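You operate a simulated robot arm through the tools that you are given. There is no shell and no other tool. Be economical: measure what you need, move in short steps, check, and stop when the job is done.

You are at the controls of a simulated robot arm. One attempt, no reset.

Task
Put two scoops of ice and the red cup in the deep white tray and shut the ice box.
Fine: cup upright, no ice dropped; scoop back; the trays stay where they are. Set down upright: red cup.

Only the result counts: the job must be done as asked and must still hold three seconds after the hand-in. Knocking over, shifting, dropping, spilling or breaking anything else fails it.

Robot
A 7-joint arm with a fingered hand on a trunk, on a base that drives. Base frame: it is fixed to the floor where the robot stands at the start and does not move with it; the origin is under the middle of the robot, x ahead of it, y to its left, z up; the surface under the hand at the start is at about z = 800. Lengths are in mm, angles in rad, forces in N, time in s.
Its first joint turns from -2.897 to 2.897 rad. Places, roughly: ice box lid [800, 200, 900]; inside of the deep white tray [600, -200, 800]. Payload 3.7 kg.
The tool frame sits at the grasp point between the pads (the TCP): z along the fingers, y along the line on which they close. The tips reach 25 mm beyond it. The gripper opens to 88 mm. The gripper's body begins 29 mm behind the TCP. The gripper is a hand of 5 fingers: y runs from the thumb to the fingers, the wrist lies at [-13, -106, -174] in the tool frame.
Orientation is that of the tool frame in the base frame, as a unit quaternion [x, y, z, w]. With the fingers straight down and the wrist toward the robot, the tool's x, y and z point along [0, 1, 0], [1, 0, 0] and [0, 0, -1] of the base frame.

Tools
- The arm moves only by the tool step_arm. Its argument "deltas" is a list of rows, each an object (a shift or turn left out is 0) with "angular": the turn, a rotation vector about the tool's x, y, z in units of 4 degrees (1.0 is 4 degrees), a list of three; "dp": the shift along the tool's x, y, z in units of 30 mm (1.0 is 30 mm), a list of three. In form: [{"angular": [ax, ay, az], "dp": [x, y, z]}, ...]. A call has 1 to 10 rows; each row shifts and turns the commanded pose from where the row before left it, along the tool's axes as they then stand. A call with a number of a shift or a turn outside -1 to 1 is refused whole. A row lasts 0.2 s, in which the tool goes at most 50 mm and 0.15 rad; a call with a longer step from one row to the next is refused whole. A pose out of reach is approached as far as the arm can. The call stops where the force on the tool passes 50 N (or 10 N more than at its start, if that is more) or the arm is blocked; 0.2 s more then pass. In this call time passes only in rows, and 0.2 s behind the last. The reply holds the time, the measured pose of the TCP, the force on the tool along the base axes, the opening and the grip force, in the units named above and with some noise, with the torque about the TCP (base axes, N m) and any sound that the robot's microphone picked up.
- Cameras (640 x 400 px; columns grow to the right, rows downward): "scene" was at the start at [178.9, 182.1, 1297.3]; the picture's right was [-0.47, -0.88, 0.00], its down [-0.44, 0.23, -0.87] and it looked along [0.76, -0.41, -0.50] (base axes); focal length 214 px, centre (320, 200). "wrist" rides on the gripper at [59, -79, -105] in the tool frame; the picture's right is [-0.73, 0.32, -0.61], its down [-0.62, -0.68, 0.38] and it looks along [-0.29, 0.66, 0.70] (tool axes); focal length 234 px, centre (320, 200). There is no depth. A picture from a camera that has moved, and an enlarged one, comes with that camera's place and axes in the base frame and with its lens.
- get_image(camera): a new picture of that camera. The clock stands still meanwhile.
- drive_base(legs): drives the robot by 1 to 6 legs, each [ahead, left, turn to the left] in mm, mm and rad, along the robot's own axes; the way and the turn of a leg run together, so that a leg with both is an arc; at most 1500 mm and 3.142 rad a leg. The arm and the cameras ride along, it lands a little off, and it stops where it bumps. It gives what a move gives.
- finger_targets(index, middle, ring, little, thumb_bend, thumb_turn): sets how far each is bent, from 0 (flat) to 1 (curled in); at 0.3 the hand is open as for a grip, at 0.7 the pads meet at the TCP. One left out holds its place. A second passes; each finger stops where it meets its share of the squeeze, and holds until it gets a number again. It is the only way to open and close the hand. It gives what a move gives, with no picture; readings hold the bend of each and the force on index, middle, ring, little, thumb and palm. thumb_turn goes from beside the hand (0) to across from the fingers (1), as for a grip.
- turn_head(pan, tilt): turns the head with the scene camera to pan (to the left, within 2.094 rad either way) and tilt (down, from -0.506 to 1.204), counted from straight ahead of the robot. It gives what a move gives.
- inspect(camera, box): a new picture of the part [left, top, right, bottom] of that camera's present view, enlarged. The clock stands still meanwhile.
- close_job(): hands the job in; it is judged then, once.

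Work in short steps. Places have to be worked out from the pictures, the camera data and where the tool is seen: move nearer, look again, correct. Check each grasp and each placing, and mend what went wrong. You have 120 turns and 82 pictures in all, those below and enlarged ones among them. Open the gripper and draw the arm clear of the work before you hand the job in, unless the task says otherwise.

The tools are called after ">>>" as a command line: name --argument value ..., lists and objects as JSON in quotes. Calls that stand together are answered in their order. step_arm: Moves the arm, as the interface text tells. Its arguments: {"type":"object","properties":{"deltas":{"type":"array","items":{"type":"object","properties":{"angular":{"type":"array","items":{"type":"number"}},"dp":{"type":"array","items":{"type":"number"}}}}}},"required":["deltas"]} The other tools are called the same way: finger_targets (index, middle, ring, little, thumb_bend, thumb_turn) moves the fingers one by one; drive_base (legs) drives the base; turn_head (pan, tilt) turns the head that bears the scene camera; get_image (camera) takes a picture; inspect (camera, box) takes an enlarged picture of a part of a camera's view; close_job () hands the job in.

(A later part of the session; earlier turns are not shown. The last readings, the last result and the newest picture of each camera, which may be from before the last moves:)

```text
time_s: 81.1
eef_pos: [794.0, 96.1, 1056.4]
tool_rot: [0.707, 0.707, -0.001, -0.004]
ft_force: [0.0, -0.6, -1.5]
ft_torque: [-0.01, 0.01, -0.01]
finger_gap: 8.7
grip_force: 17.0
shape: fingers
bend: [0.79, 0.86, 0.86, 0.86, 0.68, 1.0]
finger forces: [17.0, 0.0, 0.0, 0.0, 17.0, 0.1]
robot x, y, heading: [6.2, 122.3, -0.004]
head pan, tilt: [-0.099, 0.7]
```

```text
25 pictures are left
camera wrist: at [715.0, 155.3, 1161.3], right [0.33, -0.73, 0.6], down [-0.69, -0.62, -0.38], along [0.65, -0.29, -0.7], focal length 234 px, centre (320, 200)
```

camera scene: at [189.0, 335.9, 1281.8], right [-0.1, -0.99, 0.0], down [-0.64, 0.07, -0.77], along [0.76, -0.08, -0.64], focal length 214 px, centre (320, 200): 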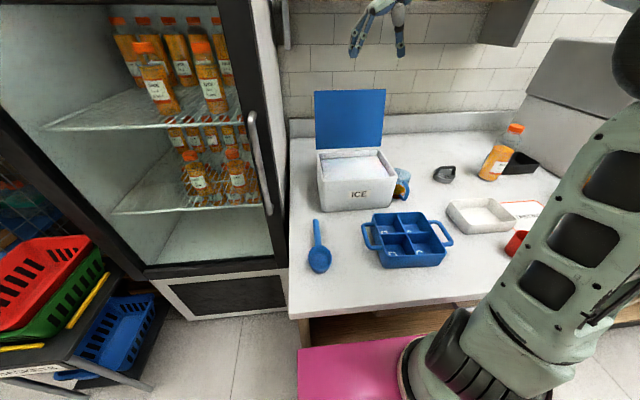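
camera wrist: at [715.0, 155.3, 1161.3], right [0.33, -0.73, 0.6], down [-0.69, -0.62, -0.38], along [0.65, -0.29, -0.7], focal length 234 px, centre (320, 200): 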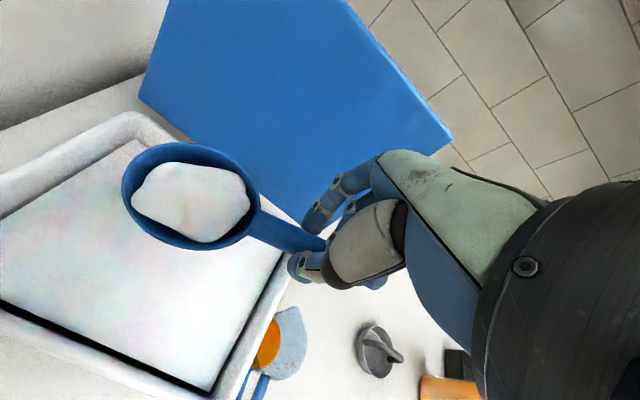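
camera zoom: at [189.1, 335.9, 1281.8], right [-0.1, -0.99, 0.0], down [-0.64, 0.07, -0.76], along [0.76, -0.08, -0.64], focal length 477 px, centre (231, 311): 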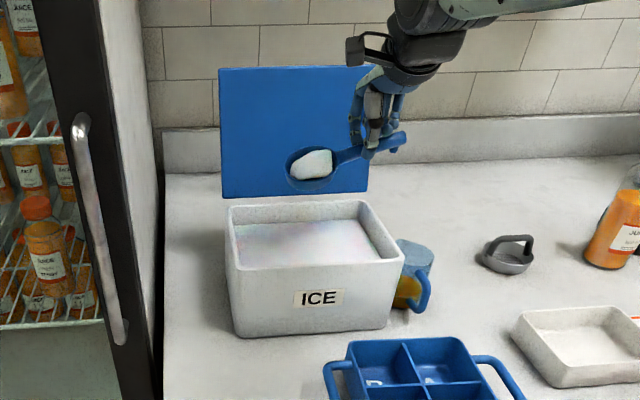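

That's a full, level scoop. I carry it slowly toward the white tray, whose rim spans about x 560–666, y −280 to −132, and yaw the hand back so I can roll the scoop to pour.

>>> step_arm --deltas '[{"dp": [-0.5, -0.25, 0]}, {"dp": [-0.8, -0.43, 0]}, {"dp": [-0.8, -0.43, 0]}, {"dp": [-0.8, -0.43, 0]}, {"dp": [-0.8, -0.43, 0]}, {"dp": [-0.8, -0.43, 0]}, {"dp": [-0.8, -0.43, 0]}, {"dp": [-0.8, -0.43, 0]}, {"dp": [-0.5, -0.25, 0]}]'

>>> step_arm --deltas '[{"angular": [0, 0, -0.6]}, {"angular": [0, 0, -1]}, {"angular": [0, 0, -1]}, {"angular": [0, 0, -1]}, {"angular": [0, 0, -1]}, {"angular": [0, 0, -1]}, {"angular": [0, 0, -1]}, {"angular": [0, 0, -1]}, {"angular": [0, 0, -1]}, {"angular": [0, 0, -1]}]'

>>> step_arm --deltas '[{"angular": [0, 0, -1]}, {"angular": [0, 0, -1]}, {"angular": [0, 0, -1]}, {"angular": [0, 0, -1]}, {"angular": [0, 0, -1]}, {"angular": [0, 0, -1]}, {"angular": [0, 0, -1]}, {"angular": [0, 0, -1]}, {"angular": [0, 0, -1]}, {"angular": [0, 0, -0.9]}]'

>>> turn_head --pan -0.55 --tilt 0.75

>>> get_image --camera "scene"

```text
time_s: 83.1
eef_pos: [687.5, -103.4, 1056.6]
tool_rot: [0.707, 0.707, -0.002, -0.004]
ft_force: [0.5, -0.8, -0.6]
ft_torque: [-0.01, 0.01, -0.02]
finger_gap: 8.9
grip_force: 16.6
shape: fingers
bend: [0.79, 0.86, 0.86, 0.86, 0.68, 1.0]
finger forces: [16.8, 0.0, 0.0, 0.1, 16.9, 0.0]
robot x, y, heading: [0.3, 119.2, -0.0]
head pan, tilt: [-0.099, 0.7]
```

```text
time_s: 85.3
eef_pos: [688.9, -102.4, 1058.2]
tool_rot: [0.435, 0.9, -0.001, -0.005]
ft_force: [0.1, -0.2, -0.7]
ft_torque: [-0.02, -0.01, -0.02]
finger_gap: 8.7
grip_force: 16.9
shape: fingers
bend: [0.79, 0.86, 0.86, 0.86, 0.68, 1.0]
finger forces: [17.0, 0.0, 0.0, 0.1, 16.9, 0.0]
robot x, y, heading: [5.9, 121.0, -0.003]
head pan, tilt: [-0.099, 0.7]
```

```text
time_s: 87.5
eef_pos: [688.5, -102.5, 1056.9]
tool_rot: [0.105, 0.994, 0.001, -0.004]
ft_force: [0.6, 0.3, -0.5]
ft_torque: [-0.05, -0.04, -0.01]
finger_gap: 8.6
grip_force: 16.8
shape: fingers
bend: [0.79, 0.86, 0.86, 0.86, 0.68, 1.0]
finger forces: [17.1, 0.0, 0.1, 0.1, 16.8, 0.0]
robot x, y, heading: [4.0, 118.5, 0.002]
head pan, tilt: [-0.099, 0.7]
```

```text
time_s: 88.4
eef_pos: [688.4, -102.2, 1057.5]
tool_rot: [0.106, 0.994, 0.001, -0.004]
ft_force: [-0.2, 0.3, -1.2]
ft_torque: [0.0, 0.0, 0.02]
finger_gap: 8.7
grip_force: 16.8
shape: fingers
bend: [0.79, 0.86, 0.86, 0.86, 0.68, 1.0]
finger forces: [17.0, 0.0, 0.0, 0.0, 16.9, 0.0]
robot x, y, heading: [3.9, 120.5, 0.004]
head pan, tilt: [-0.55, 0.75]
```

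```text
24 pictures are left
camera scene: at [175.2, 301.1, 1277.5], right [-0.52, -0.85, 0.0], down [-0.58, 0.36, -0.73], along [0.62, -0.38, -0.68], focal length 214 px, centre (320, 200)
```

scene: 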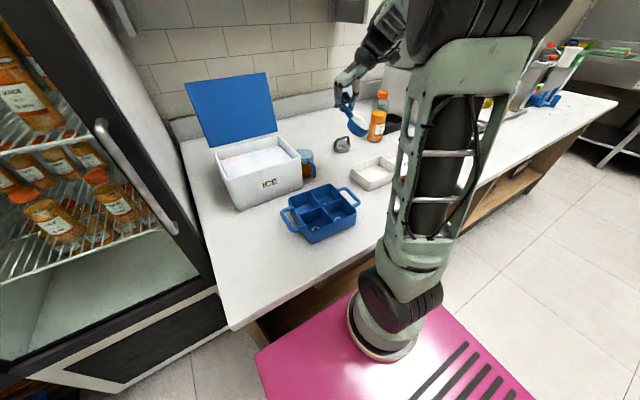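

The ice is still in the scoop. I finish the yaw, move over the tray and descend, then check with the wrist camera.

>>> step_arm --deltas '[{"angular": [0, 0, -1]}, {"angular": [0, 0, -1]}, {"angular": [0, 0, -1]}, {"dp": [0, -0.6, 0.3]}, {"dp": [0, -0.8, 0.6]}, {"dp": [0, -0.8, 0.8]}, {"dp": [0, -0.8, 0.8]}, {"dp": [0, -0.8, 0.8]}, {"dp": [0, -0.6, 0.7]}, {"dp": [0, 0, 0.4]}]'

>>> get_image --camera "wrist"

```text
time_s: 90.6
eef_pos: [688.3, -235.0, 924.0]
tool_rot: [0.0, 1.0, 0.002, -0.004]
ft_force: [0.6, -0.6, -0.9]
ft_torque: [-0.04, -0.02, 0.01]
finger_gap: 8.3
grip_force: 17.3
shape: fingers
bend: [0.79, 0.86, 0.86, 0.86, 0.68, 1.0]
finger forces: [17.1, 0.0, 0.1, 0.0, 16.9, 0.1]
robot x, y, heading: [1.6, 116.5, 0.001]
head pan, tilt: [-0.55, 0.75]
```

```text
23 pictures are left
camera wrist: at [630.2, -313.3, 1029.6], right [0.73, 0.32, 0.6], down [0.62, -0.68, -0.39], along [0.28, 0.66, -0.7], focal length 234 px, centre (320, 200)
```

wrist: 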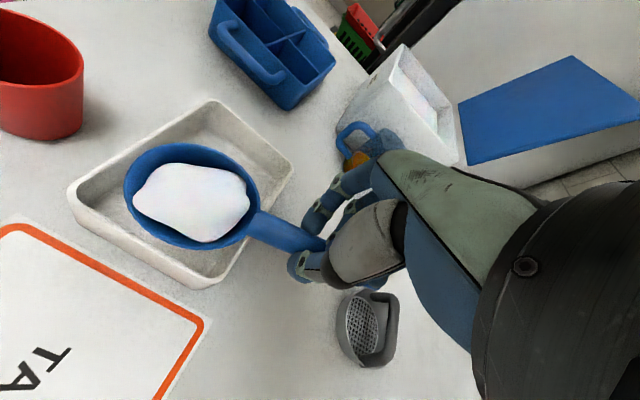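

The bowl is over the tray (rim about x 553–656, y −270 to −121). I shift 12 mm inward, lower a little and start rolling to pour.

>>> step_arm --deltas '[{"dp": [0.1, 0.4, 0.6]}, {"angular": [1, 0, 0]}, {"angular": [1, 0, 0]}, {"angular": [1, 0, 0]}, {"angular": [1, 0, 0]}, {"angular": [1, 0, 0]}, {"angular": [1, 0, 0]}, {"angular": [1, 0, 0]}, {"angular": [1, 0, 0]}, {"angular": [1, 0, 0]}]'

>>> get_image --camera "wrist"

```text
time_s: 92.8
eef_pos: [684.4, -221.8, 907.3]
tool_rot: [-0.002, 0.951, -0.308, -0.004]
ft_force: [0.2, -0.1, -1.3]
ft_torque: [0.02, 0.0, -0.01]
finger_gap: 8.4
grip_force: 16.6
shape: fingers
bend: [0.79, 0.86, 0.86, 0.86, 0.68, 1.0]
finger forces: [17.3, 0.0, 0.0, 0.1, 16.3, 0.1]
robot x, y, heading: [0.9, 120.9, 0.001]
head pan, tilt: [-0.55, 0.75]
```

```text
22 pictures are left
camera wrist: at [625.5, -223.9, 1038.8], right [0.73, 0.62, 0.3], down [0.62, -0.78, 0.08], along [0.28, 0.12, -0.95], focal length 234 px, centre (320, 200)
```

wrist: 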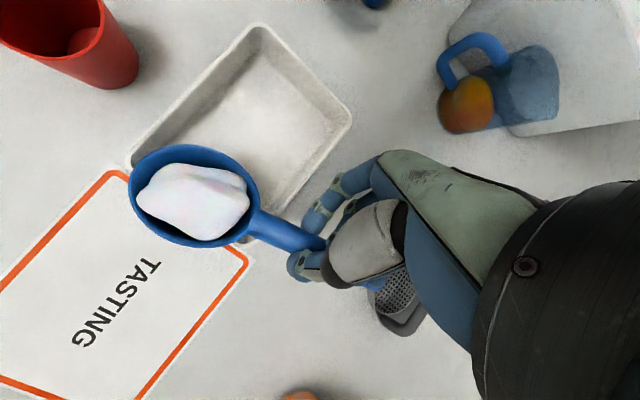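

The ice still holds at 36°. I shift 15 mm further inward and continue rolling.

>>> step_arm --deltas '[{"dp": [0, 0.4, -0.3]}, {"angular": [1, 0, 0]}, {"angular": [1, 0, 0]}, {"angular": [1, 0, 0]}, {"angular": [1, 0, 0]}, {"angular": [1, 0, 0]}, {"angular": [1, 0, 0]}, {"angular": [1, 0, 0]}, {"angular": [1, 0, 0]}, {"angular": [1, 0, 0]}]'

>>> step_arm --deltas '[{"angular": [1, 0, 0]}, {"angular": [1, 0, 0]}, {"angular": [1, 0, 0]}, {"angular": [1, 0, 0]}, {"angular": [1, 0, 0]}, {"angular": [1, 0, 0]}, {"angular": [1, 0, 0]}, {"angular": [1, 0, 0]}]'

>>> get_image --camera "wrist"

>>> get_image --camera "scene"

```text
time_s: 95.0
eef_pos: [684.3, -205.4, 907.2]
tool_rot: [-0.001, 0.809, -0.587, -0.004]
ft_force: [-0.6, 0.3, -0.8]
ft_torque: [0.04, -0.04, -0.01]
finger_gap: 8.1
grip_force: 16.4
shape: fingers
bend: [0.79, 0.86, 0.86, 0.86, 0.69, 1.0]
finger forces: [17.3, 0.0, 0.0, 0.0, 16.1, 0.0]
robot x, y, heading: [8.1, 122.2, -0.001]
head pan, tilt: [-0.55, 0.75]
```

```text
time_s: 96.8
eef_pos: [684.2, -206.9, 908.0]
tool_rot: [0.003, -0.616, 0.787, 0.003]
ft_force: [0.1, -0.8, -0.4]
ft_torque: [0.0, 0.0, 0.01]
finger_gap: 7.7
grip_force: 15.6
shape: fingers
bend: [0.79, 0.86, 0.86, 0.86, 0.69, 1.0]
finger forces: [16.7, 0.0, 0.0, 0.0, 15.9, 0.0]
robot x, y, heading: [4.9, 122.7, 0.001]
head pan, tilt: [-0.55, 0.75]
```

```text
21 pictures are left
camera wrist: at [624.7, -85.6, 959.2], right [0.72, 0.51, -0.47], down [0.63, -0.21, 0.75], along [0.28, -0.83, -0.47], focal length 234 px, centre (320, 200)
```

wrist: 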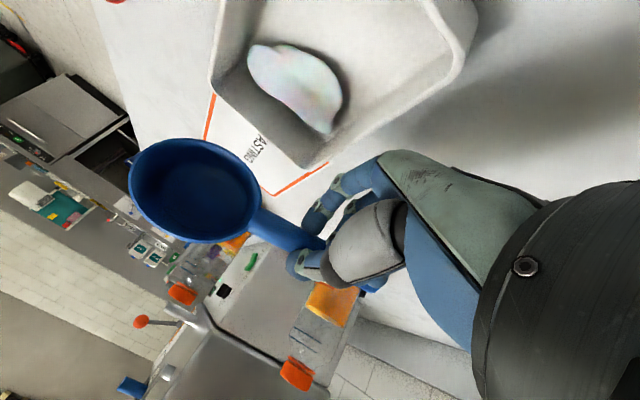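

```text
20 pictures are left
camera scene: at [175.1, 301.1, 1277.5], right [-0.52, -0.85, 0.0], down [-0.58, 0.36, -0.73], along [0.62, -0.38, -0.68], focal length 214 px, centre (320, 200)
```

scene: 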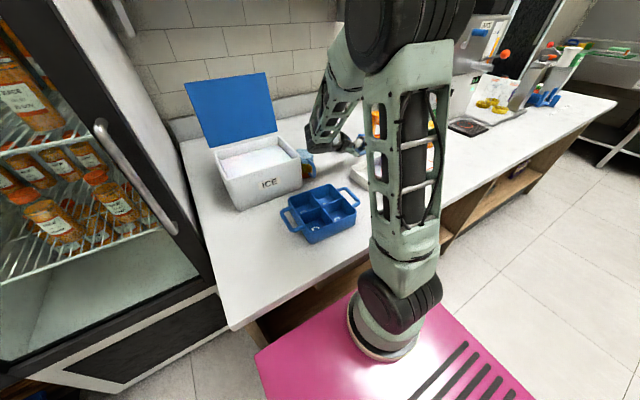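

The first scoop landed in the tray. I unroll along the same path and go back for the second.

>>> step_arm --deltas '[{"angular": [-1, 0, 0]}, {"angular": [-1, 0, 0]}, {"angular": [-1, 0, 0]}, {"angular": [-1, 0, 0]}, {"angular": [-1, 0, 0]}, {"angular": [-1, 0, 0]}, {"angular": [-1, 0, 0]}, {"angular": [-1, 0, 0]}, {"angular": [-1, 0, 0]}, {"angular": [-1, 0, 0]}]'

>>> step_arm --deltas '[{"angular": [-1, 0, 0]}, {"angular": [-1, 0, 0]}, {"angular": [-1, 0, 0]}, {"angular": [-1, 0, 0]}, {"angular": [-1, 0, 0]}, {"angular": [-1, 0, 0]}, {"angular": [-1, 0, 0]}, {"angular": [-1, 0, 0]}, {"angular": [-1, 0, 0]}, {"angular": [-1, 0, 0]}]'

>>> step_arm --deltas '[{"angular": [-1, 0, 0], "dp": [0, 0, -0.5]}, {"angular": [-1, 0, 0], "dp": [0, 0, -0.7]}, {"angular": [-1, 0, 0], "dp": [0, 0, -0.7]}, {"angular": [-1, 0, 0], "dp": [0, 0, -0.7]}, {"angular": [-1, 0, 0], "dp": [0, 0.5, -0.7]}, {"angular": [-1, 0, 0], "dp": [0, 0.5, -0.7]}, {"dp": [0, 0.8, -0.7]}, {"dp": [0, 0.8, -0.3]}, {"dp": [0, 0.8, 0]}]'

>>> step_arm --deltas '[{"angular": [0, 0, 1]}, {"angular": [0, 0, 1]}, {"angular": [0, 0, 1]}, {"angular": [0, 0, 1]}, {"angular": [0, 0, 1]}, {"angular": [0, 0, 1]}, {"angular": [0, 0, 1]}, {"angular": [0, 0, 1]}, {"angular": [0, 0, 1]}, {"angular": [0, 0, 1]}]'

>>> step_arm --deltas '[{"angular": [0, 0, 1]}, {"angular": [0, 0, 1]}, {"angular": [0, 0, 1]}, {"angular": [0, 0, 1]}, {"angular": [0, 0, 1]}, {"angular": [0, 0, 1]}, {"angular": [0, 0, 1]}, {"angular": [0, 0, 1]}, {"angular": [0, 0, 1]}, {"angular": [0, 0, 1]}]'

```text
time_s: 99.0
eef_pos: [683.8, -206.7, 906.7]
tool_rot: [-0.002, 0.849, -0.528, -0.004]
ft_force: [0.3, -0.2, 0.6]
ft_torque: [-0.01, -0.02, -0.02]
finger_gap: 0.0
grip_force: 0.0
shape: fingers
bend: [0.8, 0.86, 0.86, 0.86, 0.74, 1.0]
finger forces: [0.1, 0.1, 0.0, 0.0, 0.1, 0.1]
robot x, y, heading: [-1.8, 118.8, 0.005]
head pan, tilt: [-0.55, 0.75]
```

```text
time_s: 101.2
eef_pos: [684.6, -205.6, 909.2]
tool_rot: [-0.001, 0.978, -0.206, -0.004]
ft_force: [-0.2, 0.3, -0.2]
ft_torque: [0.0, 0.01, -0.02]
finger_gap: 0.0
grip_force: 0.0
shape: fingers
bend: [0.8, 0.86, 0.86, 0.86, 0.74, 1.0]
finger forces: [0.1, 0.0, 0.0, 0.0, 0.1, 0.0]
robot x, y, heading: [4.9, 118.1, 0.0]
head pan, tilt: [-0.55, 0.75]
```

```text
time_s: 103.2
eef_pos: [685.0, -77.3, 1051.2]
tool_rot: [0.001, 1.0, 0.001, -0.005]
ft_force: [0.5, -0.2, 0.0]
ft_torque: [0.0, 0.01, 0.0]
finger_gap: 0.0
grip_force: 0.1
shape: fingers
bend: [0.8, 0.86, 0.86, 0.86, 0.74, 1.0]
finger forces: [0.0, 0.1, 0.0, 0.1, 0.1, 0.0]
robot x, y, heading: [3.6, 121.5, -0.003]
head pan, tilt: [-0.55, 0.75]
```

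```text
time_s: 105.4
eef_pos: [686.1, -76.5, 1049.9]
tool_rot: [0.343, 0.939, 0.0, -0.004]
ft_force: [-0.6, -0.1, -0.8]
ft_torque: [-0.02, -0.04, 0.02]
finger_gap: 0.0
grip_force: 0.0
shape: fingers
bend: [0.8, 0.86, 0.86, 0.86, 0.74, 1.0]
finger forces: [0.1, 0.0, 0.0, 0.0, 0.0, 0.0]
robot x, y, heading: [2.9, 120.4, -0.008]
head pan, tilt: [-0.55, 0.75]
```

```text
time_s: 107.6
eef_pos: [685.2, -76.7, 1051.1]
tool_rot: [0.643, 0.766, -0.001, -0.004]
ft_force: [0.2, 0.5, 0.0]
ft_torque: [-0.02, -0.03, 0.01]
finger_gap: 0.0
grip_force: 0.1
shape: fingers
bend: [0.8, 0.86, 0.86, 0.86, 0.74, 1.0]
finger forces: [0.0, 0.0, 0.0, 0.1, 0.1, 0.1]
robot x, y, heading: [6.1, 121.4, -0.002]
head pan, tilt: [-0.55, 0.75]
```

The grip force dropped to zero during the unroll, so the scoop has slipped. I'll find it.

>>> get_image --camera "wrist"

>>> get_image --camera "scene"

```text
19 pictures are left
camera wrist: at [597.8, -32.8, 1156.6], right [0.45, -0.66, 0.6], down [-0.57, -0.73, -0.38], along [0.69, -0.17, -0.7], focal length 234 px, centre (320, 200)
```

wrist: 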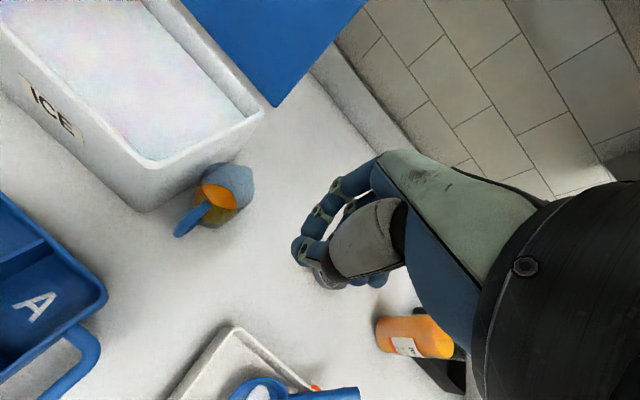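

```text
18 pictures are left
camera scene: at [175.1, 301.1, 1277.5], right [-0.52, -0.85, 0.0], down [-0.58, 0.36, -0.73], along [0.62, -0.38, -0.68], focal length 214 px, centre (320, 200)
```

scene: 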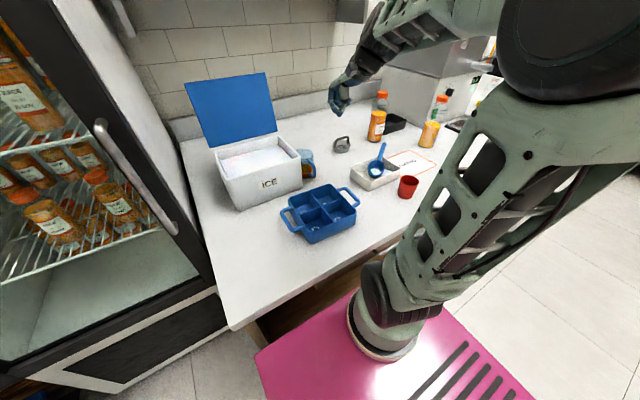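

The scoop fell into the white tray with its handle over the rim. I'll zoom in to see how it lies.

>>> inspect --camera "scene" --box '[320, 120, 440, 210]'

```text
4.44 times, centred on (380, 165) of scene
camera zoom: at [175.1, 301.1, 1277.5], right [-0.52, -0.85, 0.0], down [-0.58, 0.36, -0.73], along [0.62, -0.38, -0.68], focal length 953 px, centre (53, 356)
```

zoom: 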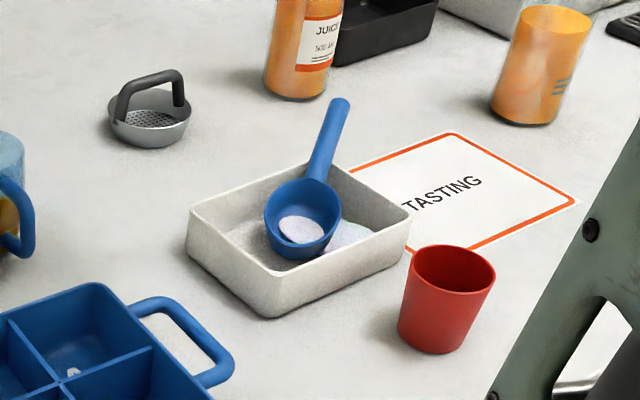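

The scoop lies with its bowl in the tray and handle end near (689, −308, 871), sloping up about 17°. I open the hand, match the handle's yaw and pitch, and hover above it.

>>> finger_targets --index 0.42 --middle 0.42 --ring 0.42 --little 0.42 --thumb_bend 0.42 --thumb_turn 0.98

>>> step_arm --deltas '[{"angular": [0, 0, -1]}, {"angular": [0, 0, -1]}, {"angular": [0, 0, -1]}, {"angular": [0, 0, -1]}, {"angular": [0, 0, -1]}, {"angular": [0, 0, -1]}, {"angular": [0, 0, -0.5]}]'

>>> step_arm --deltas '[{"dp": [-0.86, -0.89, 0.5]}, {"dp": [-0.86, -0.89, 0.5]}, {"dp": [-0.86, -0.89, 0.5]}, {"dp": [-0.86, -0.89, 0.5]}, {"dp": [-0.86, -0.89, 0.5]}, {"angular": [0, -1, 0], "dp": [0, 0, 0.25]}, {"angular": [0, -1, 0], "dp": [0, 0, 0.25]}, {"angular": [0, -1, 0], "dp": [0, 0, 0.25]}, {"angular": [0, -1, 0], "dp": [0, 0, 0.25]}]'

>>> get_image --camera "wrist"

>>> inspect --camera "scene" --box '[320, 100, 440, 210]'

```text
time_s: 108.6
eef_pos: [685.8, -77.2, 1049.6]
tool_rot: [0.643, 0.766, -0.001, -0.005]
ft_force: [0.1, 0.4, -0.6]
ft_torque: [-0.02, 0.01, 0.01]
finger_gap: 58.6
grip_force: 0.1
shape: fingers
bend: [0.42, 0.42, 0.42, 0.42, 0.42, 0.97]
finger forces: [0.0, 0.0, 0.0, 0.1, 0.0, 0.0]
robot x, y, heading: [3.5, 119.1, 0.001]
head pan, tilt: [-0.55, 0.75]
```

```text
time_s: 110.2
eef_pos: [685.3, -77.1, 1050.3]
tool_rot: [0.455, 0.891, 0.0, -0.005]
ft_force: [0.3, -0.7, 0.1]
ft_torque: [-0.03, 0.02, 0.02]
finger_gap: 58.6
grip_force: 0.0
shape: fingers
bend: [0.42, 0.42, 0.42, 0.42, 0.42, 0.97]
finger forces: [0.0, 0.0, 0.0, 0.0, 0.1, 0.0]
robot x, y, heading: [2.5, 124.1, -0.002]
head pan, tilt: [-0.55, 0.75]
```

```text
time_s: 112.2
eef_pos: [654.1, -261.8, 945.7]
tool_rot: [0.449, 0.883, -0.064, 0.12]
ft_force: [0.2, -0.2, 0.6]
ft_torque: [0.01, 0.02, 0.02]
finger_gap: 59.0
grip_force: 0.0
shape: fingers
bend: [0.42, 0.42, 0.42, 0.42, 0.42, 0.97]
finger forces: [0.0, 0.0, 0.1, 0.0, 0.1, 0.0]
robot x, y, heading: [6.4, 120.9, -0.001]
head pan, tilt: [-0.55, 0.75]
```

```text
16 pictures are left
camera wrist: at [539.6, -239.1, 1031.3], right [0.58, -0.24, 0.78], down [-0.14, -0.97, -0.2], along [0.8, 0.01, -0.6], focal length 234 px, centre (320, 200)
```

wrist: 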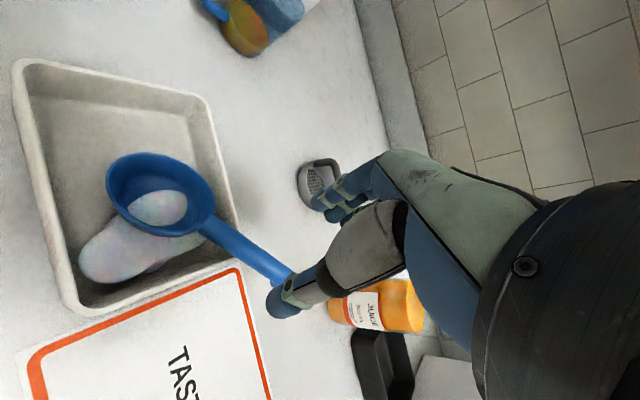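

```text
3.64 times, centred on (380, 155) of scene
camera zoom: at [175.1, 301.0, 1277.5], right [-0.52, -0.85, 0.0], down [-0.58, 0.36, -0.73], along [0.62, -0.38, -0.68], focal length 780 px, centre (102, 364)
```

zoom: 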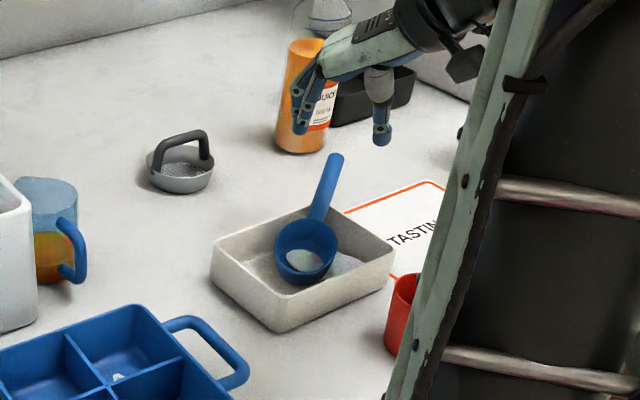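

The handle line matches my estimate. I approach along the tool axis to put the pads on the handle and close in stages.

>>> step_arm --deltas '[{"dp": [0.1, 0, 0.9]}, {"dp": [0, 0, 0.9]}, {"dp": [0, 0, 0.86]}]'

>>> finger_targets --index 0.68 --middle 0.68 --ring 0.6 --little 0.6 --thumb_bend 0.68

>>> get_image --camera "wrist"

```text
time_s: 113.0
eef_pos: [664.6, -278.6, 867.5]
tool_rot: [0.449, 0.883, -0.064, 0.119]
ft_force: [-0.3, -0.2, 0.0]
ft_torque: [0.0, 0.0, -0.01]
finger_gap: 58.8
grip_force: 0.0
shape: fingers
bend: [0.42, 0.42, 0.42, 0.42, 0.42, 0.97]
finger forces: [0.1, 0.0, 0.1, 0.0, 0.0, 0.0]
robot x, y, heading: [5.2, 119.1, 0.001]
head pan, tilt: [-0.55, 0.75]
```

```text
time_s: 114.0
eef_pos: [665.9, -277.9, 867.7]
tool_rot: [0.449, 0.883, -0.063, 0.119]
ft_force: [-0.3, 0.1, 0.2]
ft_torque: [0.02, 0.0, 0.03]
finger_gap: 6.7
grip_force: 1.5
shape: fingers
bend: [0.66, 0.68, 0.6, 0.6, 0.66, 1.0]
finger forces: [1.0, 0.1, 0.1, 0.1, 1.1, 0.1]
robot x, y, heading: [4.6, 122.0, 0.001]
head pan, tilt: [-0.55, 0.75]
```

```text
14 pictures are left
camera wrist: at [551.3, -255.3, 953.7], right [0.58, -0.24, 0.78], down [-0.14, -0.97, -0.2], along [0.8, 0.01, -0.6], focal length 234 px, centre (320, 200)
```

wrist: 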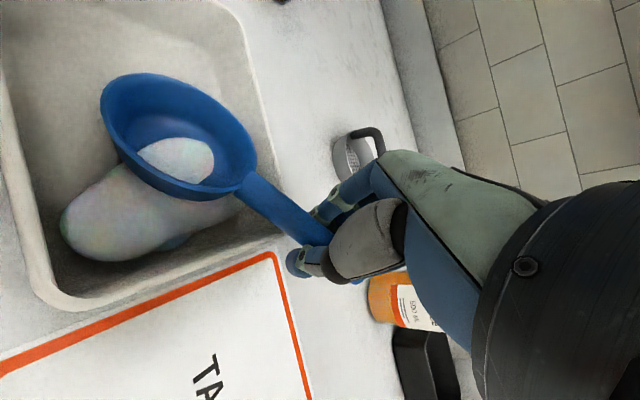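

Index and thumb are on the handle. I squeeze firmly, then lift gently and check the grip readings.

>>> finger_targets --index 0.95 --middle 0.7 --ring 0.7 --little 0.7 --thumb_bend 0.95

>>> step_arm --deltas '[{"dp": [-0.15, 0, -0.3]}, {"dp": [-0.2, 0, -0.6]}, {"dp": [-0.2, 0, -0.7]}, {"dp": [-0.2, 0, -0.7]}]'

>>> get_image --camera "wrist"

```text
time_s: 115.0
eef_pos: [665.9, -278.1, 869.5]
tool_rot: [0.45, 0.883, -0.064, 0.119]
ft_force: [-0.9, 0.3, 0.3]
ft_torque: [0.0, 0.0, 0.02]
finger_gap: 0.1
grip_force: 0.0
shape: fingers
bend: [0.83, 0.7, 0.7, 0.7, 0.85, 1.0]
finger forces: [0.1, 0.0, 0.1, 0.1, 0.1, 0.1]
robot x, y, heading: [5.9, 121.0, -0.0]
head pan, tilt: [-0.55, 0.75]
```

```text
time_s: 116.0
eef_pos: [667.4, -282.1, 941.5]
tool_rot: [0.45, 0.883, -0.064, 0.119]
ft_force: [-0.3, 0.3, -0.4]
ft_torque: [0.01, -0.02, -0.01]
finger_gap: 0.1
grip_force: 0.0
shape: fingers
bend: [0.85, 0.7, 0.7, 0.7, 0.86, 1.0]
finger forces: [0.1, 0.0, 0.0, 0.0, 0.0, 0.0]
robot x, y, heading: [4.8, 119.7, 0.003]
head pan, tilt: [-0.55, 0.75]
```

```text
13 pictures are left
camera wrist: at [553.7, -257.9, 1027.0], right [0.58, -0.24, 0.78], down [-0.14, -0.97, -0.2], along [0.8, 0.01, -0.6], focal length 234 px, centre (320, 200)
```

wrist: 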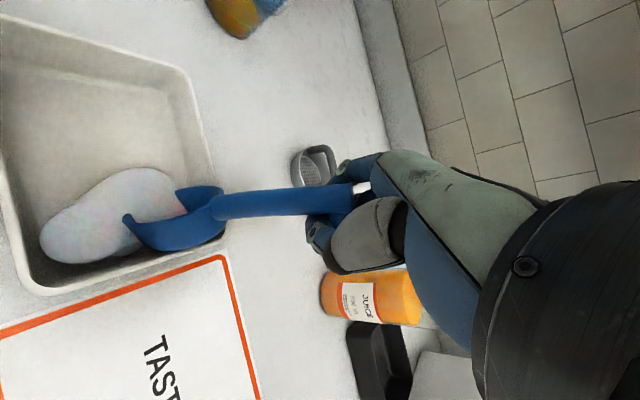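

The handle popped up into the palm again, but it's still cradled. I try curling the fingers fully to lock it in a power grasp and read the forces.

>>> finger_targets --index 1.0 --middle 1.0 --ring 1.0 --little 1.0 --thumb_bend 1.0

```text
time_s: 117.0
eef_pos: [667.1, -279.6, 940.7]
tool_rot: [0.45, 0.883, -0.065, 0.12]
ft_force: [-0.6, 0.7, -0.1]
ft_torque: [0.01, 0.04, 0.02]
finger_gap: 0.4
grip_force: 3.2
shape: fingers
bend: [0.88, 1.0, 1.0, 1.0, 0.91, 1.0]
finger forces: [2.8, 2.4, 0.1, 0.0, 2.6, 0.0]
robot x, y, heading: [7.7, 118.7, -0.005]
head pan, tilt: [-0.55, 0.75]
```

There is some contact now. I'll look at how the scoop sits.

>>> inspect --camera "wrist" --box '[80, 120, 420, 320]'

```text
1.88 times, centred on (250, 220) of wrist
camera zoom: at [553.7, -257.8, 1026.7], right [0.58, -0.24, 0.78], down [-0.14, -0.97, -0.2], along [0.8, 0.01, -0.6], focal length 441 px, centre (452, 162)
```

zoom: 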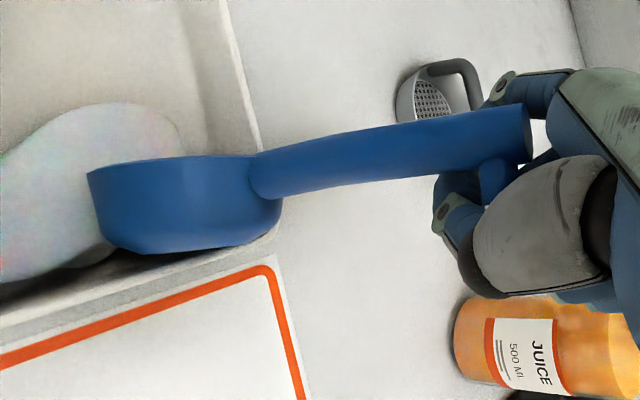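

The handle end just rests on the fingers. I lower back to where I gripped and release so the scoop rests in the tray again.

>>> step_arm --deltas '[{"dp": [0.2, 0, 0.7]}, {"dp": [0.2, 0, 0.7]}, {"dp": [0.2, 0, 0.6]}, {"dp": [0.15, 0, 0.3]}]'

>>> finger_targets --index 0.4 --middle 0.4 --ring 0.4 --little 0.4 --thumb_bend 0.4 --thumb_turn 0.98

>>> step_arm --deltas '[{"dp": [0, 0, -0.8]}, {"dp": [0, 0, -0.8]}, {"dp": [0, 0, -0.8]}]'

>>> get_image --camera "wrist"

>>> inspect --camera "scene" --box '[320, 100, 440, 210]'

```text
time_s: 118.0
eef_pos: [664.4, -277.9, 867.0]
tool_rot: [0.449, 0.883, -0.063, 0.12]
ft_force: [0.3, 0.3, 0.7]
ft_torque: [0.07, 0.01, -0.06]
finger_gap: 0.0
grip_force: 2.4
shape: fingers
bend: [0.88, 1.0, 1.0, 1.0, 0.91, 1.0]
finger forces: [1.9, 0.8, 0.0, 0.0, 1.7, 0.1]
robot x, y, heading: [4.8, 119.2, -0.004]
head pan, tilt: [-0.55, 0.75]
```

```text
time_s: 119.0
eef_pos: [664.8, -276.9, 866.6]
tool_rot: [0.449, 0.883, -0.064, 0.119]
ft_force: [0.3, -0.9, 0.3]
ft_torque: [0.01, 0.01, 0.0]
finger_gap: 63.0
grip_force: 0.1
shape: fingers
bend: [0.4, 0.4, 0.4, 0.4, 0.4, 0.97]
finger forces: [0.1, 0.0, 0.1, 0.0, 0.0, 0.0]
robot x, y, heading: [3.9, 119.5, -0.001]
head pan, tilt: [-0.55, 0.75]
```

```text
time_s: 119.8
eef_pos: [654.4, -263.0, 937.4]
tool_rot: [0.451, 0.882, -0.064, 0.119]
ft_force: [0.1, -0.1, -0.5]
ft_torque: [0.02, -0.03, 0.03]
finger_gap: 62.9
grip_force: 0.0
shape: fingers
bend: [0.4, 0.4, 0.4, 0.4, 0.4, 0.97]
finger forces: [0.1, 0.0, 0.1, 0.0, 0.0, 0.1]
robot x, y, heading: [7.3, 119.0, -0.004]
head pan, tilt: [-0.55, 0.75]
```

```text
11 pictures are left
camera wrist: at [539.7, -239.1, 1023.0], right [0.58, -0.24, 0.78], down [-0.14, -0.97, -0.2], along [0.8, 0.01, -0.6], focal length 234 px, centre (320, 200)
```

wrist: 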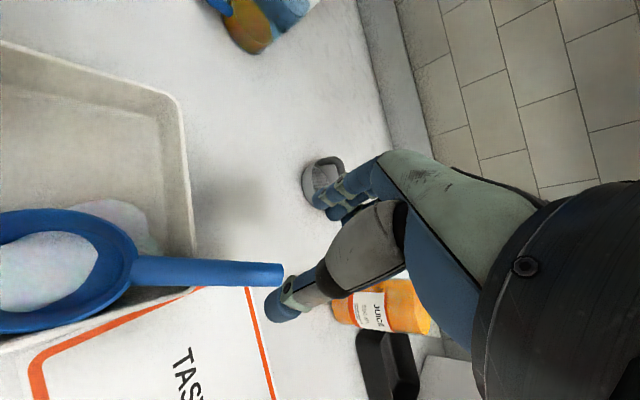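

```text
3.64 times, centred on (380, 155) of scene
camera zoom: at [175.2, 301.0, 1277.5], right [-0.52, -0.85, 0.0], down [-0.58, 0.36, -0.73], along [0.62, -0.38, -0.68], focal length 780 px, centre (102, 364)
```

zoom: 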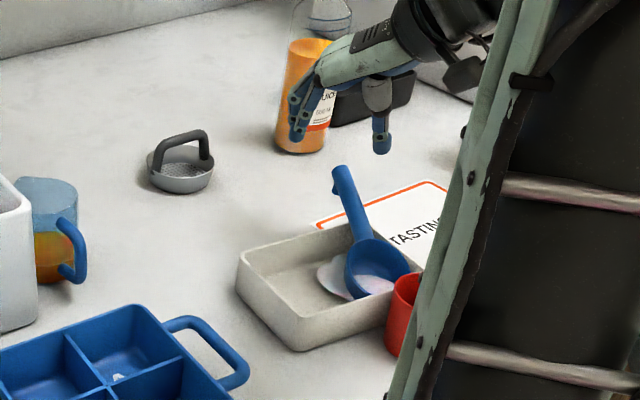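

The scoop is free in the tray again, but the tray itself slid about 30 mm toward the robot; I'll push it back later. The handle now runs from (579, −248) to (675, −297) at z≈855, nearly level, so I realign for a fingertip pinch.

>>> step_arm --deltas '[{"angular": [0, 1, 0]}, {"angular": [0, 1, 0]}, {"angular": [0, 1, 0]}, {"angular": [0, 0, -1]}, {"angular": [0, 0, -1]}, {"angular": [0, 0, -1]}, {"angular": [0, 0, -1]}, {"angular": [0, 0, -1]}, {"angular": [0, 0, -1]}, {"angular": [0, 0, -0.75]}]'

>>> step_arm --deltas '[{"dp": [0.6, -0.34, 0]}, {"dp": [0.59, -0.34, 0]}, {"dp": [0, 0, 0.5]}]'

>>> get_image --camera "wrist"

```text
time_s: 122.0
eef_pos: [653.5, -261.8, 938.1]
tool_rot: [0.232, 0.972, -0.022, 0.022]
ft_force: [-0.5, -0.2, 0.2]
ft_torque: [-0.01, 0.01, 0.02]
finger_gap: 63.3
grip_force: 0.1
shape: fingers
bend: [0.4, 0.4, 0.4, 0.4, 0.4, 0.97]
finger forces: [0.0, 0.0, 0.1, 0.0, 0.1, 0.0]
robot x, y, heading: [8.1, 116.3, -0.001]
head pan, tilt: [-0.55, 0.75]
```

```text
time_s: 122.8
eef_pos: [612.2, -265.6, 921.9]
tool_rot: [0.233, 0.972, -0.022, 0.023]
ft_force: [-0.8, -0.3, -0.5]
ft_torque: [0.0, 0.01, 0.02]
finger_gap: 63.0
grip_force: 0.0
shape: fingers
bend: [0.4, 0.4, 0.4, 0.4, 0.4, 0.97]
finger forces: [0.0, 0.0, 0.0, 0.0, 0.0, 0.1]
robot x, y, heading: [3.8, 123.1, -0.004]
head pan, tilt: [-0.55, 0.75]
```

```text
9 pictures are left
camera wrist: at [520.4, -302.6, 1025.5], right [0.77, -0.01, 0.63], down [0.26, -0.91, -0.33], along [0.58, 0.42, -0.7], focal length 234 px, centre (320, 200)
```

wrist: 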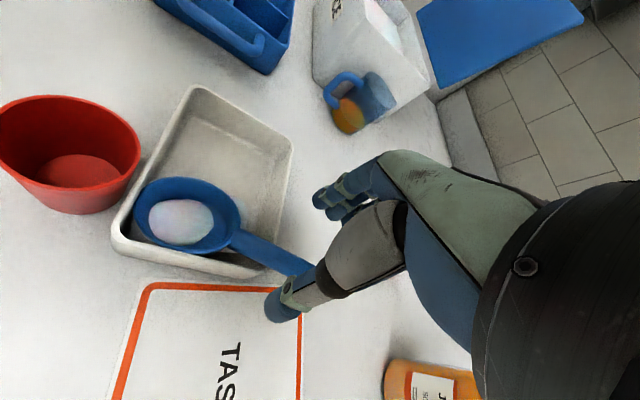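

The handle passes under the TCP as expected, and the ice is sitting inside the scoop bowl. I descend to about 19 mm above the handle axis and pinch in stages.

>>> step_arm --deltas '[{"dp": [0, 0, 0.8]}, {"dp": [0, 0, 0.75]}]'

>>> finger_targets --index 0.66 --middle 0.62 --ring 0.62 --little 0.62 --thumb_bend 0.66

>>> finger_targets --index 0.78 --middle 0.66 --thumb_bend 0.78

```text
time_s: 123.4
eef_pos: [613.7, -265.3, 876.1]
tool_rot: [0.234, 0.972, -0.022, 0.022]
ft_force: [-0.4, 0.2, 0.7]
ft_torque: [0.0, -0.02, 0.03]
finger_gap: 63.1
grip_force: 0.1
shape: fingers
bend: [0.4, 0.4, 0.4, 0.4, 0.4, 0.97]
finger forces: [0.1, 0.0, 0.0, 0.0, 0.0, 0.0]
robot x, y, heading: [4.5, 117.1, -0.001]
head pan, tilt: [-0.55, 0.75]
```

```text
time_s: 124.4
eef_pos: [612.0, -266.2, 877.1]
tool_rot: [0.234, 0.972, -0.022, 0.022]
ft_force: [0.5, 0.4, 0.1]
ft_torque: [0.02, -0.01, 0.01]
finger_gap: 12.9
grip_force: 1.1
shape: fingers
bend: [0.63, 0.62, 0.62, 0.62, 0.63, 1.0]
finger forces: [1.5, 0.0, 0.0, 0.0, 1.4, 0.0]
robot x, y, heading: [5.9, 121.6, -0.0]
head pan, tilt: [-0.55, 0.75]
```

```text
time_s: 125.4
eef_pos: [613.9, -266.3, 875.1]
tool_rot: [0.233, 0.972, -0.023, 0.022]
ft_force: [0.1, 0.3, 0.3]
ft_torque: [0.01, -0.03, 0.0]
finger_gap: 10.0
grip_force: 11.9
shape: fingers
bend: [0.73, 0.64, 0.62, 0.62, 0.65, 1.0]
finger forces: [10.8, 1.2, 0.1, 0.0, 12.3, 0.0]
robot x, y, heading: [4.1, 120.7, -0.004]
head pan, tilt: [-0.55, 0.75]
```

A stable pinch at about 12 N, as in the first good grip. I tighten slightly and lift.

>>> finger_targets --index 0.84 --middle 0.7 --thumb_bend 0.84

>>> step_arm --deltas '[{"dp": [0, 0, -0.4]}, {"dp": [0, 0, -0.6]}, {"dp": [0, 0, -0.6]}]'

>>> get_image --camera "wrist"

```text
time_s: 126.4
eef_pos: [613.9, -265.9, 876.9]
tool_rot: [0.234, 0.972, -0.023, 0.022]
ft_force: [-0.2, 0.2, -0.4]
ft_torque: [-0.01, -0.01, 0.02]
finger_gap: 10.5
grip_force: 15.8
shape: fingers
bend: [0.82, 0.67, 0.62, 0.62, 0.68, 1.0]
finger forces: [13.7, 2.1, 0.0, 0.0, 15.9, 0.0]
robot x, y, heading: [3.6, 121.7, -0.003]
head pan, tilt: [-0.55, 0.75]
```

```text
time_s: 127.2
eef_pos: [614.0, -262.7, 922.4]
tool_rot: [0.234, 0.972, -0.022, 0.022]
ft_force: [0.5, 0.3, -0.6]
ft_torque: [-0.03, 0.0, -0.01]
finger_gap: 10.6
grip_force: 16.2
shape: fingers
bend: [0.82, 0.67, 0.62, 0.62, 0.68, 1.0]
finger forces: [13.7, 2.0, 0.1, 0.1, 15.8, 0.0]
robot x, y, heading: [6.2, 118.8, 0.001]
head pan, tilt: [-0.55, 0.75]
```

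```text
8 pictures are left
camera wrist: at [520.6, -301.3, 1026.5], right [0.77, -0.01, 0.63], down [0.26, -0.91, -0.33], along [0.58, 0.42, -0.7], focal length 234 px, centre (320, 200)
```

wrist: 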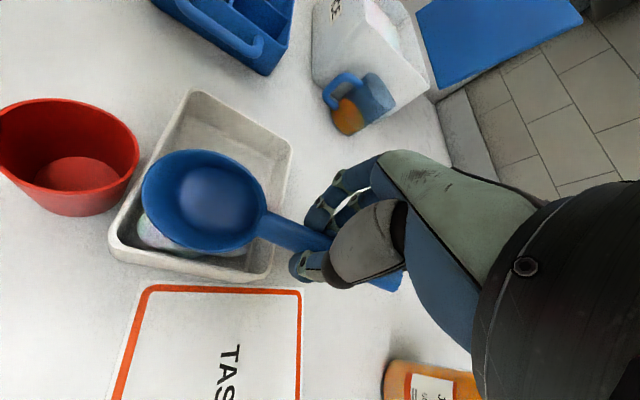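

The scoop is empty and all the ice stayed in the tray. I go for the second scoop, raising and moving toward the box in separate checked moves.

>>> step_arm --deltas '[{"angular": [0, 0.9, 0], "dp": [0, 0, -0.6]}, {"dp": [0.06, 0.7, -0.6]}, {"dp": [0.06, 0.8, -0.6]}, {"dp": [0.06, 0.8, -0.6]}, {"dp": [0.06, 0.8, -0.6]}, {"dp": [0.06, 0.8, -0.6]}, {"dp": [0.06, 0.8, -0.6]}, {"dp": [0.06, 0.8, -0.3]}, {"dp": [0.06, 0.8, 0]}, {"dp": [0, 0.4, 0]}]'

>>> step_arm --deltas '[{"angular": [0, 0, 1]}, {"angular": [0, 0, 1]}, {"angular": [0, 0, 1]}, {"angular": [0, 0, 1]}, {"angular": [0, 0, 1]}, {"angular": [0, 0, 1]}, {"angular": [0, 0, 1]}, {"angular": [0, 0, 1]}, {"angular": [0, 0, 1]}, {"angular": [0, 0, 1]}]'

>>> step_arm --deltas '[{"angular": [0, 0, 1]}, {"angular": [0, 0, 1]}, {"angular": [0, 0, 1]}, {"angular": [0, 0, 1]}, {"angular": [0, 0, 1]}, {"angular": [0, 0, 0.6]}]'

```text
time_s: 129.4
eef_pos: [694.9, -75.4, 1051.9]
tool_rot: [0.234, 0.972, -0.015, -0.009]
ft_force: [-0.8, -0.2, 0.1]
ft_torque: [0.0, -0.04, -0.01]
finger_gap: 10.3
grip_force: 15.6
shape: fingers
bend: [0.82, 0.67, 0.62, 0.62, 0.68, 1.0]
finger forces: [14.0, 1.7, 0.0, 0.0, 15.8, 0.1]
robot x, y, heading: [2.5, 118.8, -0.005]
head pan, tilt: [-0.55, 0.75]
```

```text
time_s: 131.6
eef_pos: [693.2, -74.7, 1052.2]
tool_rot: [0.554, 0.832, -0.017, -0.003]
ft_force: [1.4, -0.4, 0.1]
ft_torque: [-0.02, 0.01, -0.01]
finger_gap: 10.4
grip_force: 15.8
shape: fingers
bend: [0.82, 0.67, 0.62, 0.62, 0.68, 1.0]
finger forces: [14.1, 1.8, 0.0, 0.0, 15.7, 0.0]
robot x, y, heading: [5.4, 119.8, -0.003]
head pan, tilt: [-0.55, 0.75]
```

```text
time_s: 133.0
eef_pos: [693.8, -75.6, 1051.0]
tool_rot: [0.703, 0.711, -0.017, 0.0]
ft_force: [-0.5, 0.5, -0.2]
ft_torque: [-0.01, -0.02, 0.0]
finger_gap: 10.2
grip_force: 16.0
shape: fingers
bend: [0.82, 0.67, 0.62, 0.62, 0.68, 1.0]
finger forces: [14.2, 1.7, 0.0, 0.0, 15.8, 0.0]
robot x, y, heading: [4.5, 117.6, -0.004]
head pan, tilt: [-0.55, 0.75]
```

The grip is steady. I move over the box, pitch the bowl down 40° and descend into the ice as before.

>>> step_arm --deltas '[{"dp": [0.72, 0.52, -0.13]}, {"dp": [0.72, 0.52, -0.13]}, {"dp": [0.72, 0.52, -0.13]}, {"dp": [0.72, 0.52, -0.13]}, {"dp": [0.72, 0.52, -0.13]}, {"dp": [0.72, 0.52, -0.13]}, {"dp": [0.72, 0.52, -0.13]}]'

>>> step_arm --deltas '[{"angular": [0, -1, 0]}, {"angular": [0, -1, 0]}, {"angular": [0, -1, 0]}, {"angular": [0, -1, 0]}, {"angular": [0, -1, 0]}, {"angular": [0, -1, 0]}, {"angular": [0, -1, 0]}, {"angular": [0, -1, 0]}, {"angular": [0, -1, 0]}, {"angular": [0, -1, 0]}]'

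>>> step_arm --deltas '[{"dp": [0.63, 0, 0.775]}, {"dp": [0.63, 0, 0.775]}, {"dp": [0.63, 0, 0.775]}, {"dp": [0.32, 0, 0.39]}, {"dp": [0.32, 0, 0.39]}]'

```text
time_s: 134.6
eef_pos: [801.2, 77.1, 1071.9]
tool_rot: [0.705, 0.709, -0.018, 0.0]
ft_force: [0.6, 0.3, -1.3]
ft_torque: [-0.02, 0.0, 0.0]
finger_gap: 10.4
grip_force: 15.8
shape: fingers
bend: [0.82, 0.67, 0.62, 0.62, 0.68, 1.0]
finger forces: [14.1, 1.8, 0.1, 0.1, 15.9, 0.0]
robot x, y, heading: [6.2, 121.5, 0.004]
head pan, tilt: [-0.55, 0.75]
```

```text
time_s: 136.8
eef_pos: [802.3, 78.5, 1072.6]
tool_rot: [0.656, 0.666, -0.258, 0.243]
ft_force: [-0.5, -0.5, -0.5]
ft_torque: [-0.02, -0.03, -0.02]
finger_gap: 10.2
grip_force: 15.8
shape: fingers
bend: [0.82, 0.67, 0.62, 0.62, 0.68, 1.0]
finger forces: [14.5, 1.7, 0.0, 0.1, 15.8, 0.0]
robot x, y, heading: [5.5, 120.8, 0.001]
head pan, tilt: [-0.55, 0.75]
```

```text
time_s: 138.0
eef_pos: [798.2, 72.3, 953.2]
tool_rot: [0.656, 0.667, -0.257, 0.243]
ft_force: [0.3, 0.3, 0.9]
ft_torque: [0.0, -0.01, 0.02]
finger_gap: 10.0
grip_force: 16.0
shape: fingers
bend: [0.82, 0.68, 0.62, 0.62, 0.68, 1.0]
finger forces: [14.5, 1.6, 0.0, 0.1, 15.8, 0.0]
robot x, y, heading: [3.9, 119.5, -0.003]
head pan, tilt: [-0.55, 0.75]
```

No contact issues. I repeat the scoop-and-level motion and lift.

>>> step_arm --deltas '[{"dp": [0.3, 0, 0.1]}, {"angular": [0, 1, 0], "dp": [0.12, 0, 0]}, {"angular": [0, 1, 0], "dp": [0.12, 0, 0]}, {"angular": [0, 1, 0], "dp": [0.12, 0, 0]}, {"angular": [0, 1, 0], "dp": [0.1, 0, -0.05]}, {"angular": [0, 1, 0], "dp": [0.1, 0, -0.05]}, {"angular": [0, 1, 0], "dp": [0.1, 0, -0.05]}, {"angular": [0, 1, 0], "dp": [0.1, 0, -0.05]}, {"angular": [0, 1, 0], "dp": [0.05, 0, -0.1]}, {"angular": [0, 1, 0], "dp": [0, 0, -0.2]}]'

>>> step_arm --deltas '[{"angular": [0, 0.9, 0], "dp": [0, 0, -0.4]}, {"dp": [0, 0, -0.6]}, {"dp": [0, 0, -0.8]}, {"dp": [0, 0, -0.8]}, {"dp": [0, 0, -0.8]}]'

>>> get_image --camera "wrist"

```text
time_s: 140.2
eef_pos: [800.2, 103.4, 948.0]
tool_rot: [0.703, 0.71, -0.042, 0.025]
ft_force: [-0.2, 0.4, -1.0]
ft_torque: [0.01, -0.01, 0.01]
finger_gap: 10.4
grip_force: 15.9
shape: fingers
bend: [0.82, 0.68, 0.62, 0.62, 0.68, 1.0]
finger forces: [14.5, 1.6, 0.0, 0.1, 15.7, 0.1]
robot x, y, heading: [5.2, 119.9, 0.001]
head pan, tilt: [-0.55, 0.75]
```

```text
time_s: 141.4
eef_pos: [801.0, 106.7, 1047.8]
tool_rot: [0.704, 0.71, -0.02, 0.003]
ft_force: [-0.3, 0.1, -1.1]
ft_torque: [0.0, -0.03, 0.0]
finger_gap: 10.1
grip_force: 15.9
shape: fingers
bend: [0.82, 0.68, 0.62, 0.62, 0.68, 1.0]
finger forces: [14.4, 1.5, 0.0, 0.2, 15.8, 0.1]
robot x, y, heading: [5.4, 113.9, -0.001]
head pan, tilt: [-0.55, 0.75]
```

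```text
7 pictures are left
camera wrist: at [723.2, 168.2, 1153.0], right [0.34, -0.7, 0.62], down [-0.68, -0.64, -0.35], along [0.64, -0.31, -0.7], focal length 234 px, centre (320, 200)
```

wrist: 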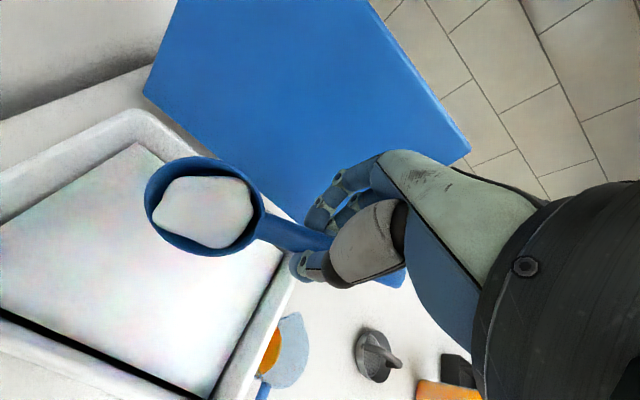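

A second full scoop. I carry it toward the tray (now centred at about (574, −199)), same yaw as before and in smooth steps.

>>> step_arm --deltas '[{"dp": [-0.5, -0.3, 0]}, {"dp": [-0.75, -0.55, 0]}, {"dp": [-0.75, -0.55, 0]}, {"dp": [-0.75, -0.55, 0]}, {"dp": [-0.75, -0.55, 0]}, {"dp": [-0.75, -0.55, 0]}, {"dp": [-0.75, -0.55, 0]}, {"dp": [-0.75, -0.55, 0]}, {"dp": [-0.75, -0.55, 0]}, {"dp": [-0.5, -0.3, 0]}]'

>>> step_arm --deltas '[{"angular": [0, 0, -0.6]}, {"angular": [0, 0, -1]}, {"angular": [0, 0, -1]}, {"angular": [0, 0, -1]}, {"angular": [0, 0, -1]}, {"angular": [0, 0, -1]}, {"angular": [0, 0, -1]}, {"angular": [0, 0, -1]}, {"angular": [0, 0, -1]}, {"angular": [0, 0, -1]}]'

>>> step_arm --deltas '[{"angular": [0, 0, -1]}, {"angular": [0, 0, -1]}, {"angular": [0, 0, -1]}, {"angular": [0, 0, -1]}, {"angular": [0, 0, -1]}, {"angular": [0, 0, -1]}, {"angular": [0, 0, -1]}, {"angular": [0, 0, -1]}, {"angular": [0, 0, -1]}, {"angular": [0, 0, -1]}]'

>>> step_arm --deltas '[{"angular": [0, 0, -1]}, {"angular": [0, 0, -1]}, {"angular": [0, 0, -0.8]}, {"dp": [0.2, -0.6, 0.4]}, {"dp": [0, -0.8, 0.8]}, {"dp": [0, -0.8, 0.8]}, {"dp": [0, -0.8, 0.8]}, {"dp": [0, -0.4, 0.7]}]'

```text
time_s: 143.6
eef_pos: [653.8, -103.9, 1060.7]
tool_rot: [0.704, 0.71, -0.02, 0.003]
ft_force: [-0.1, 0.9, -0.7]
ft_torque: [0.02, 0.0, 0.0]
finger_gap: 10.2
grip_force: 15.4
shape: fingers
bend: [0.82, 0.68, 0.62, 0.62, 0.68, 1.0]
finger forces: [14.4, 1.5, 0.1, 0.2, 15.6, 0.1]
robot x, y, heading: [5.1, 118.6, -0.002]
head pan, tilt: [-0.55, 0.75]
```

```text
time_s: 145.8
eef_pos: [654.4, -103.8, 1058.6]
tool_rot: [0.431, 0.902, -0.02, -0.005]
ft_force: [0.1, -0.4, -0.5]
ft_torque: [0.0, -0.01, 0.01]
finger_gap: 10.5
grip_force: 15.9
shape: fingers
bend: [0.82, 0.68, 0.62, 0.62, 0.68, 1.0]
finger forces: [14.5, 1.5, 0.0, 0.2, 15.7, 0.1]
robot x, y, heading: [3.3, 120.0, -0.003]
head pan, tilt: [-0.55, 0.75]
```

```text
time_s: 148.0
eef_pos: [652.8, -104.0, 1057.2]
tool_rot: [0.095, 0.995, -0.017, -0.01]
ft_force: [-0.7, 0.3, -1.1]
ft_torque: [0.01, -0.04, 0.01]
finger_gap: 9.9
grip_force: 15.7
shape: fingers
bend: [0.82, 0.68, 0.62, 0.62, 0.68, 1.0]
finger forces: [14.5, 1.4, 0.1, 0.2, 15.6, 0.1]
robot x, y, heading: [3.1, 119.7, -0.006]
head pan, tilt: [-0.55, 0.75]
```

```text
time_s: 149.8
eef_pos: [645.0, -209.9, 956.8]
tool_rot: [-0.001, 1.0, -0.015, -0.012]
ft_force: [-0.7, 0.6, -1.1]
ft_torque: [-0.03, -0.07, 0.02]
finger_gap: 10.0
grip_force: 16.1
shape: fingers
bend: [0.82, 0.68, 0.62, 0.62, 0.68, 1.0]
finger forces: [14.5, 1.4, 0.0, 0.3, 15.8, 0.0]
robot x, y, heading: [2.9, 120.0, 0.003]
head pan, tilt: [-0.55, 0.75]
```

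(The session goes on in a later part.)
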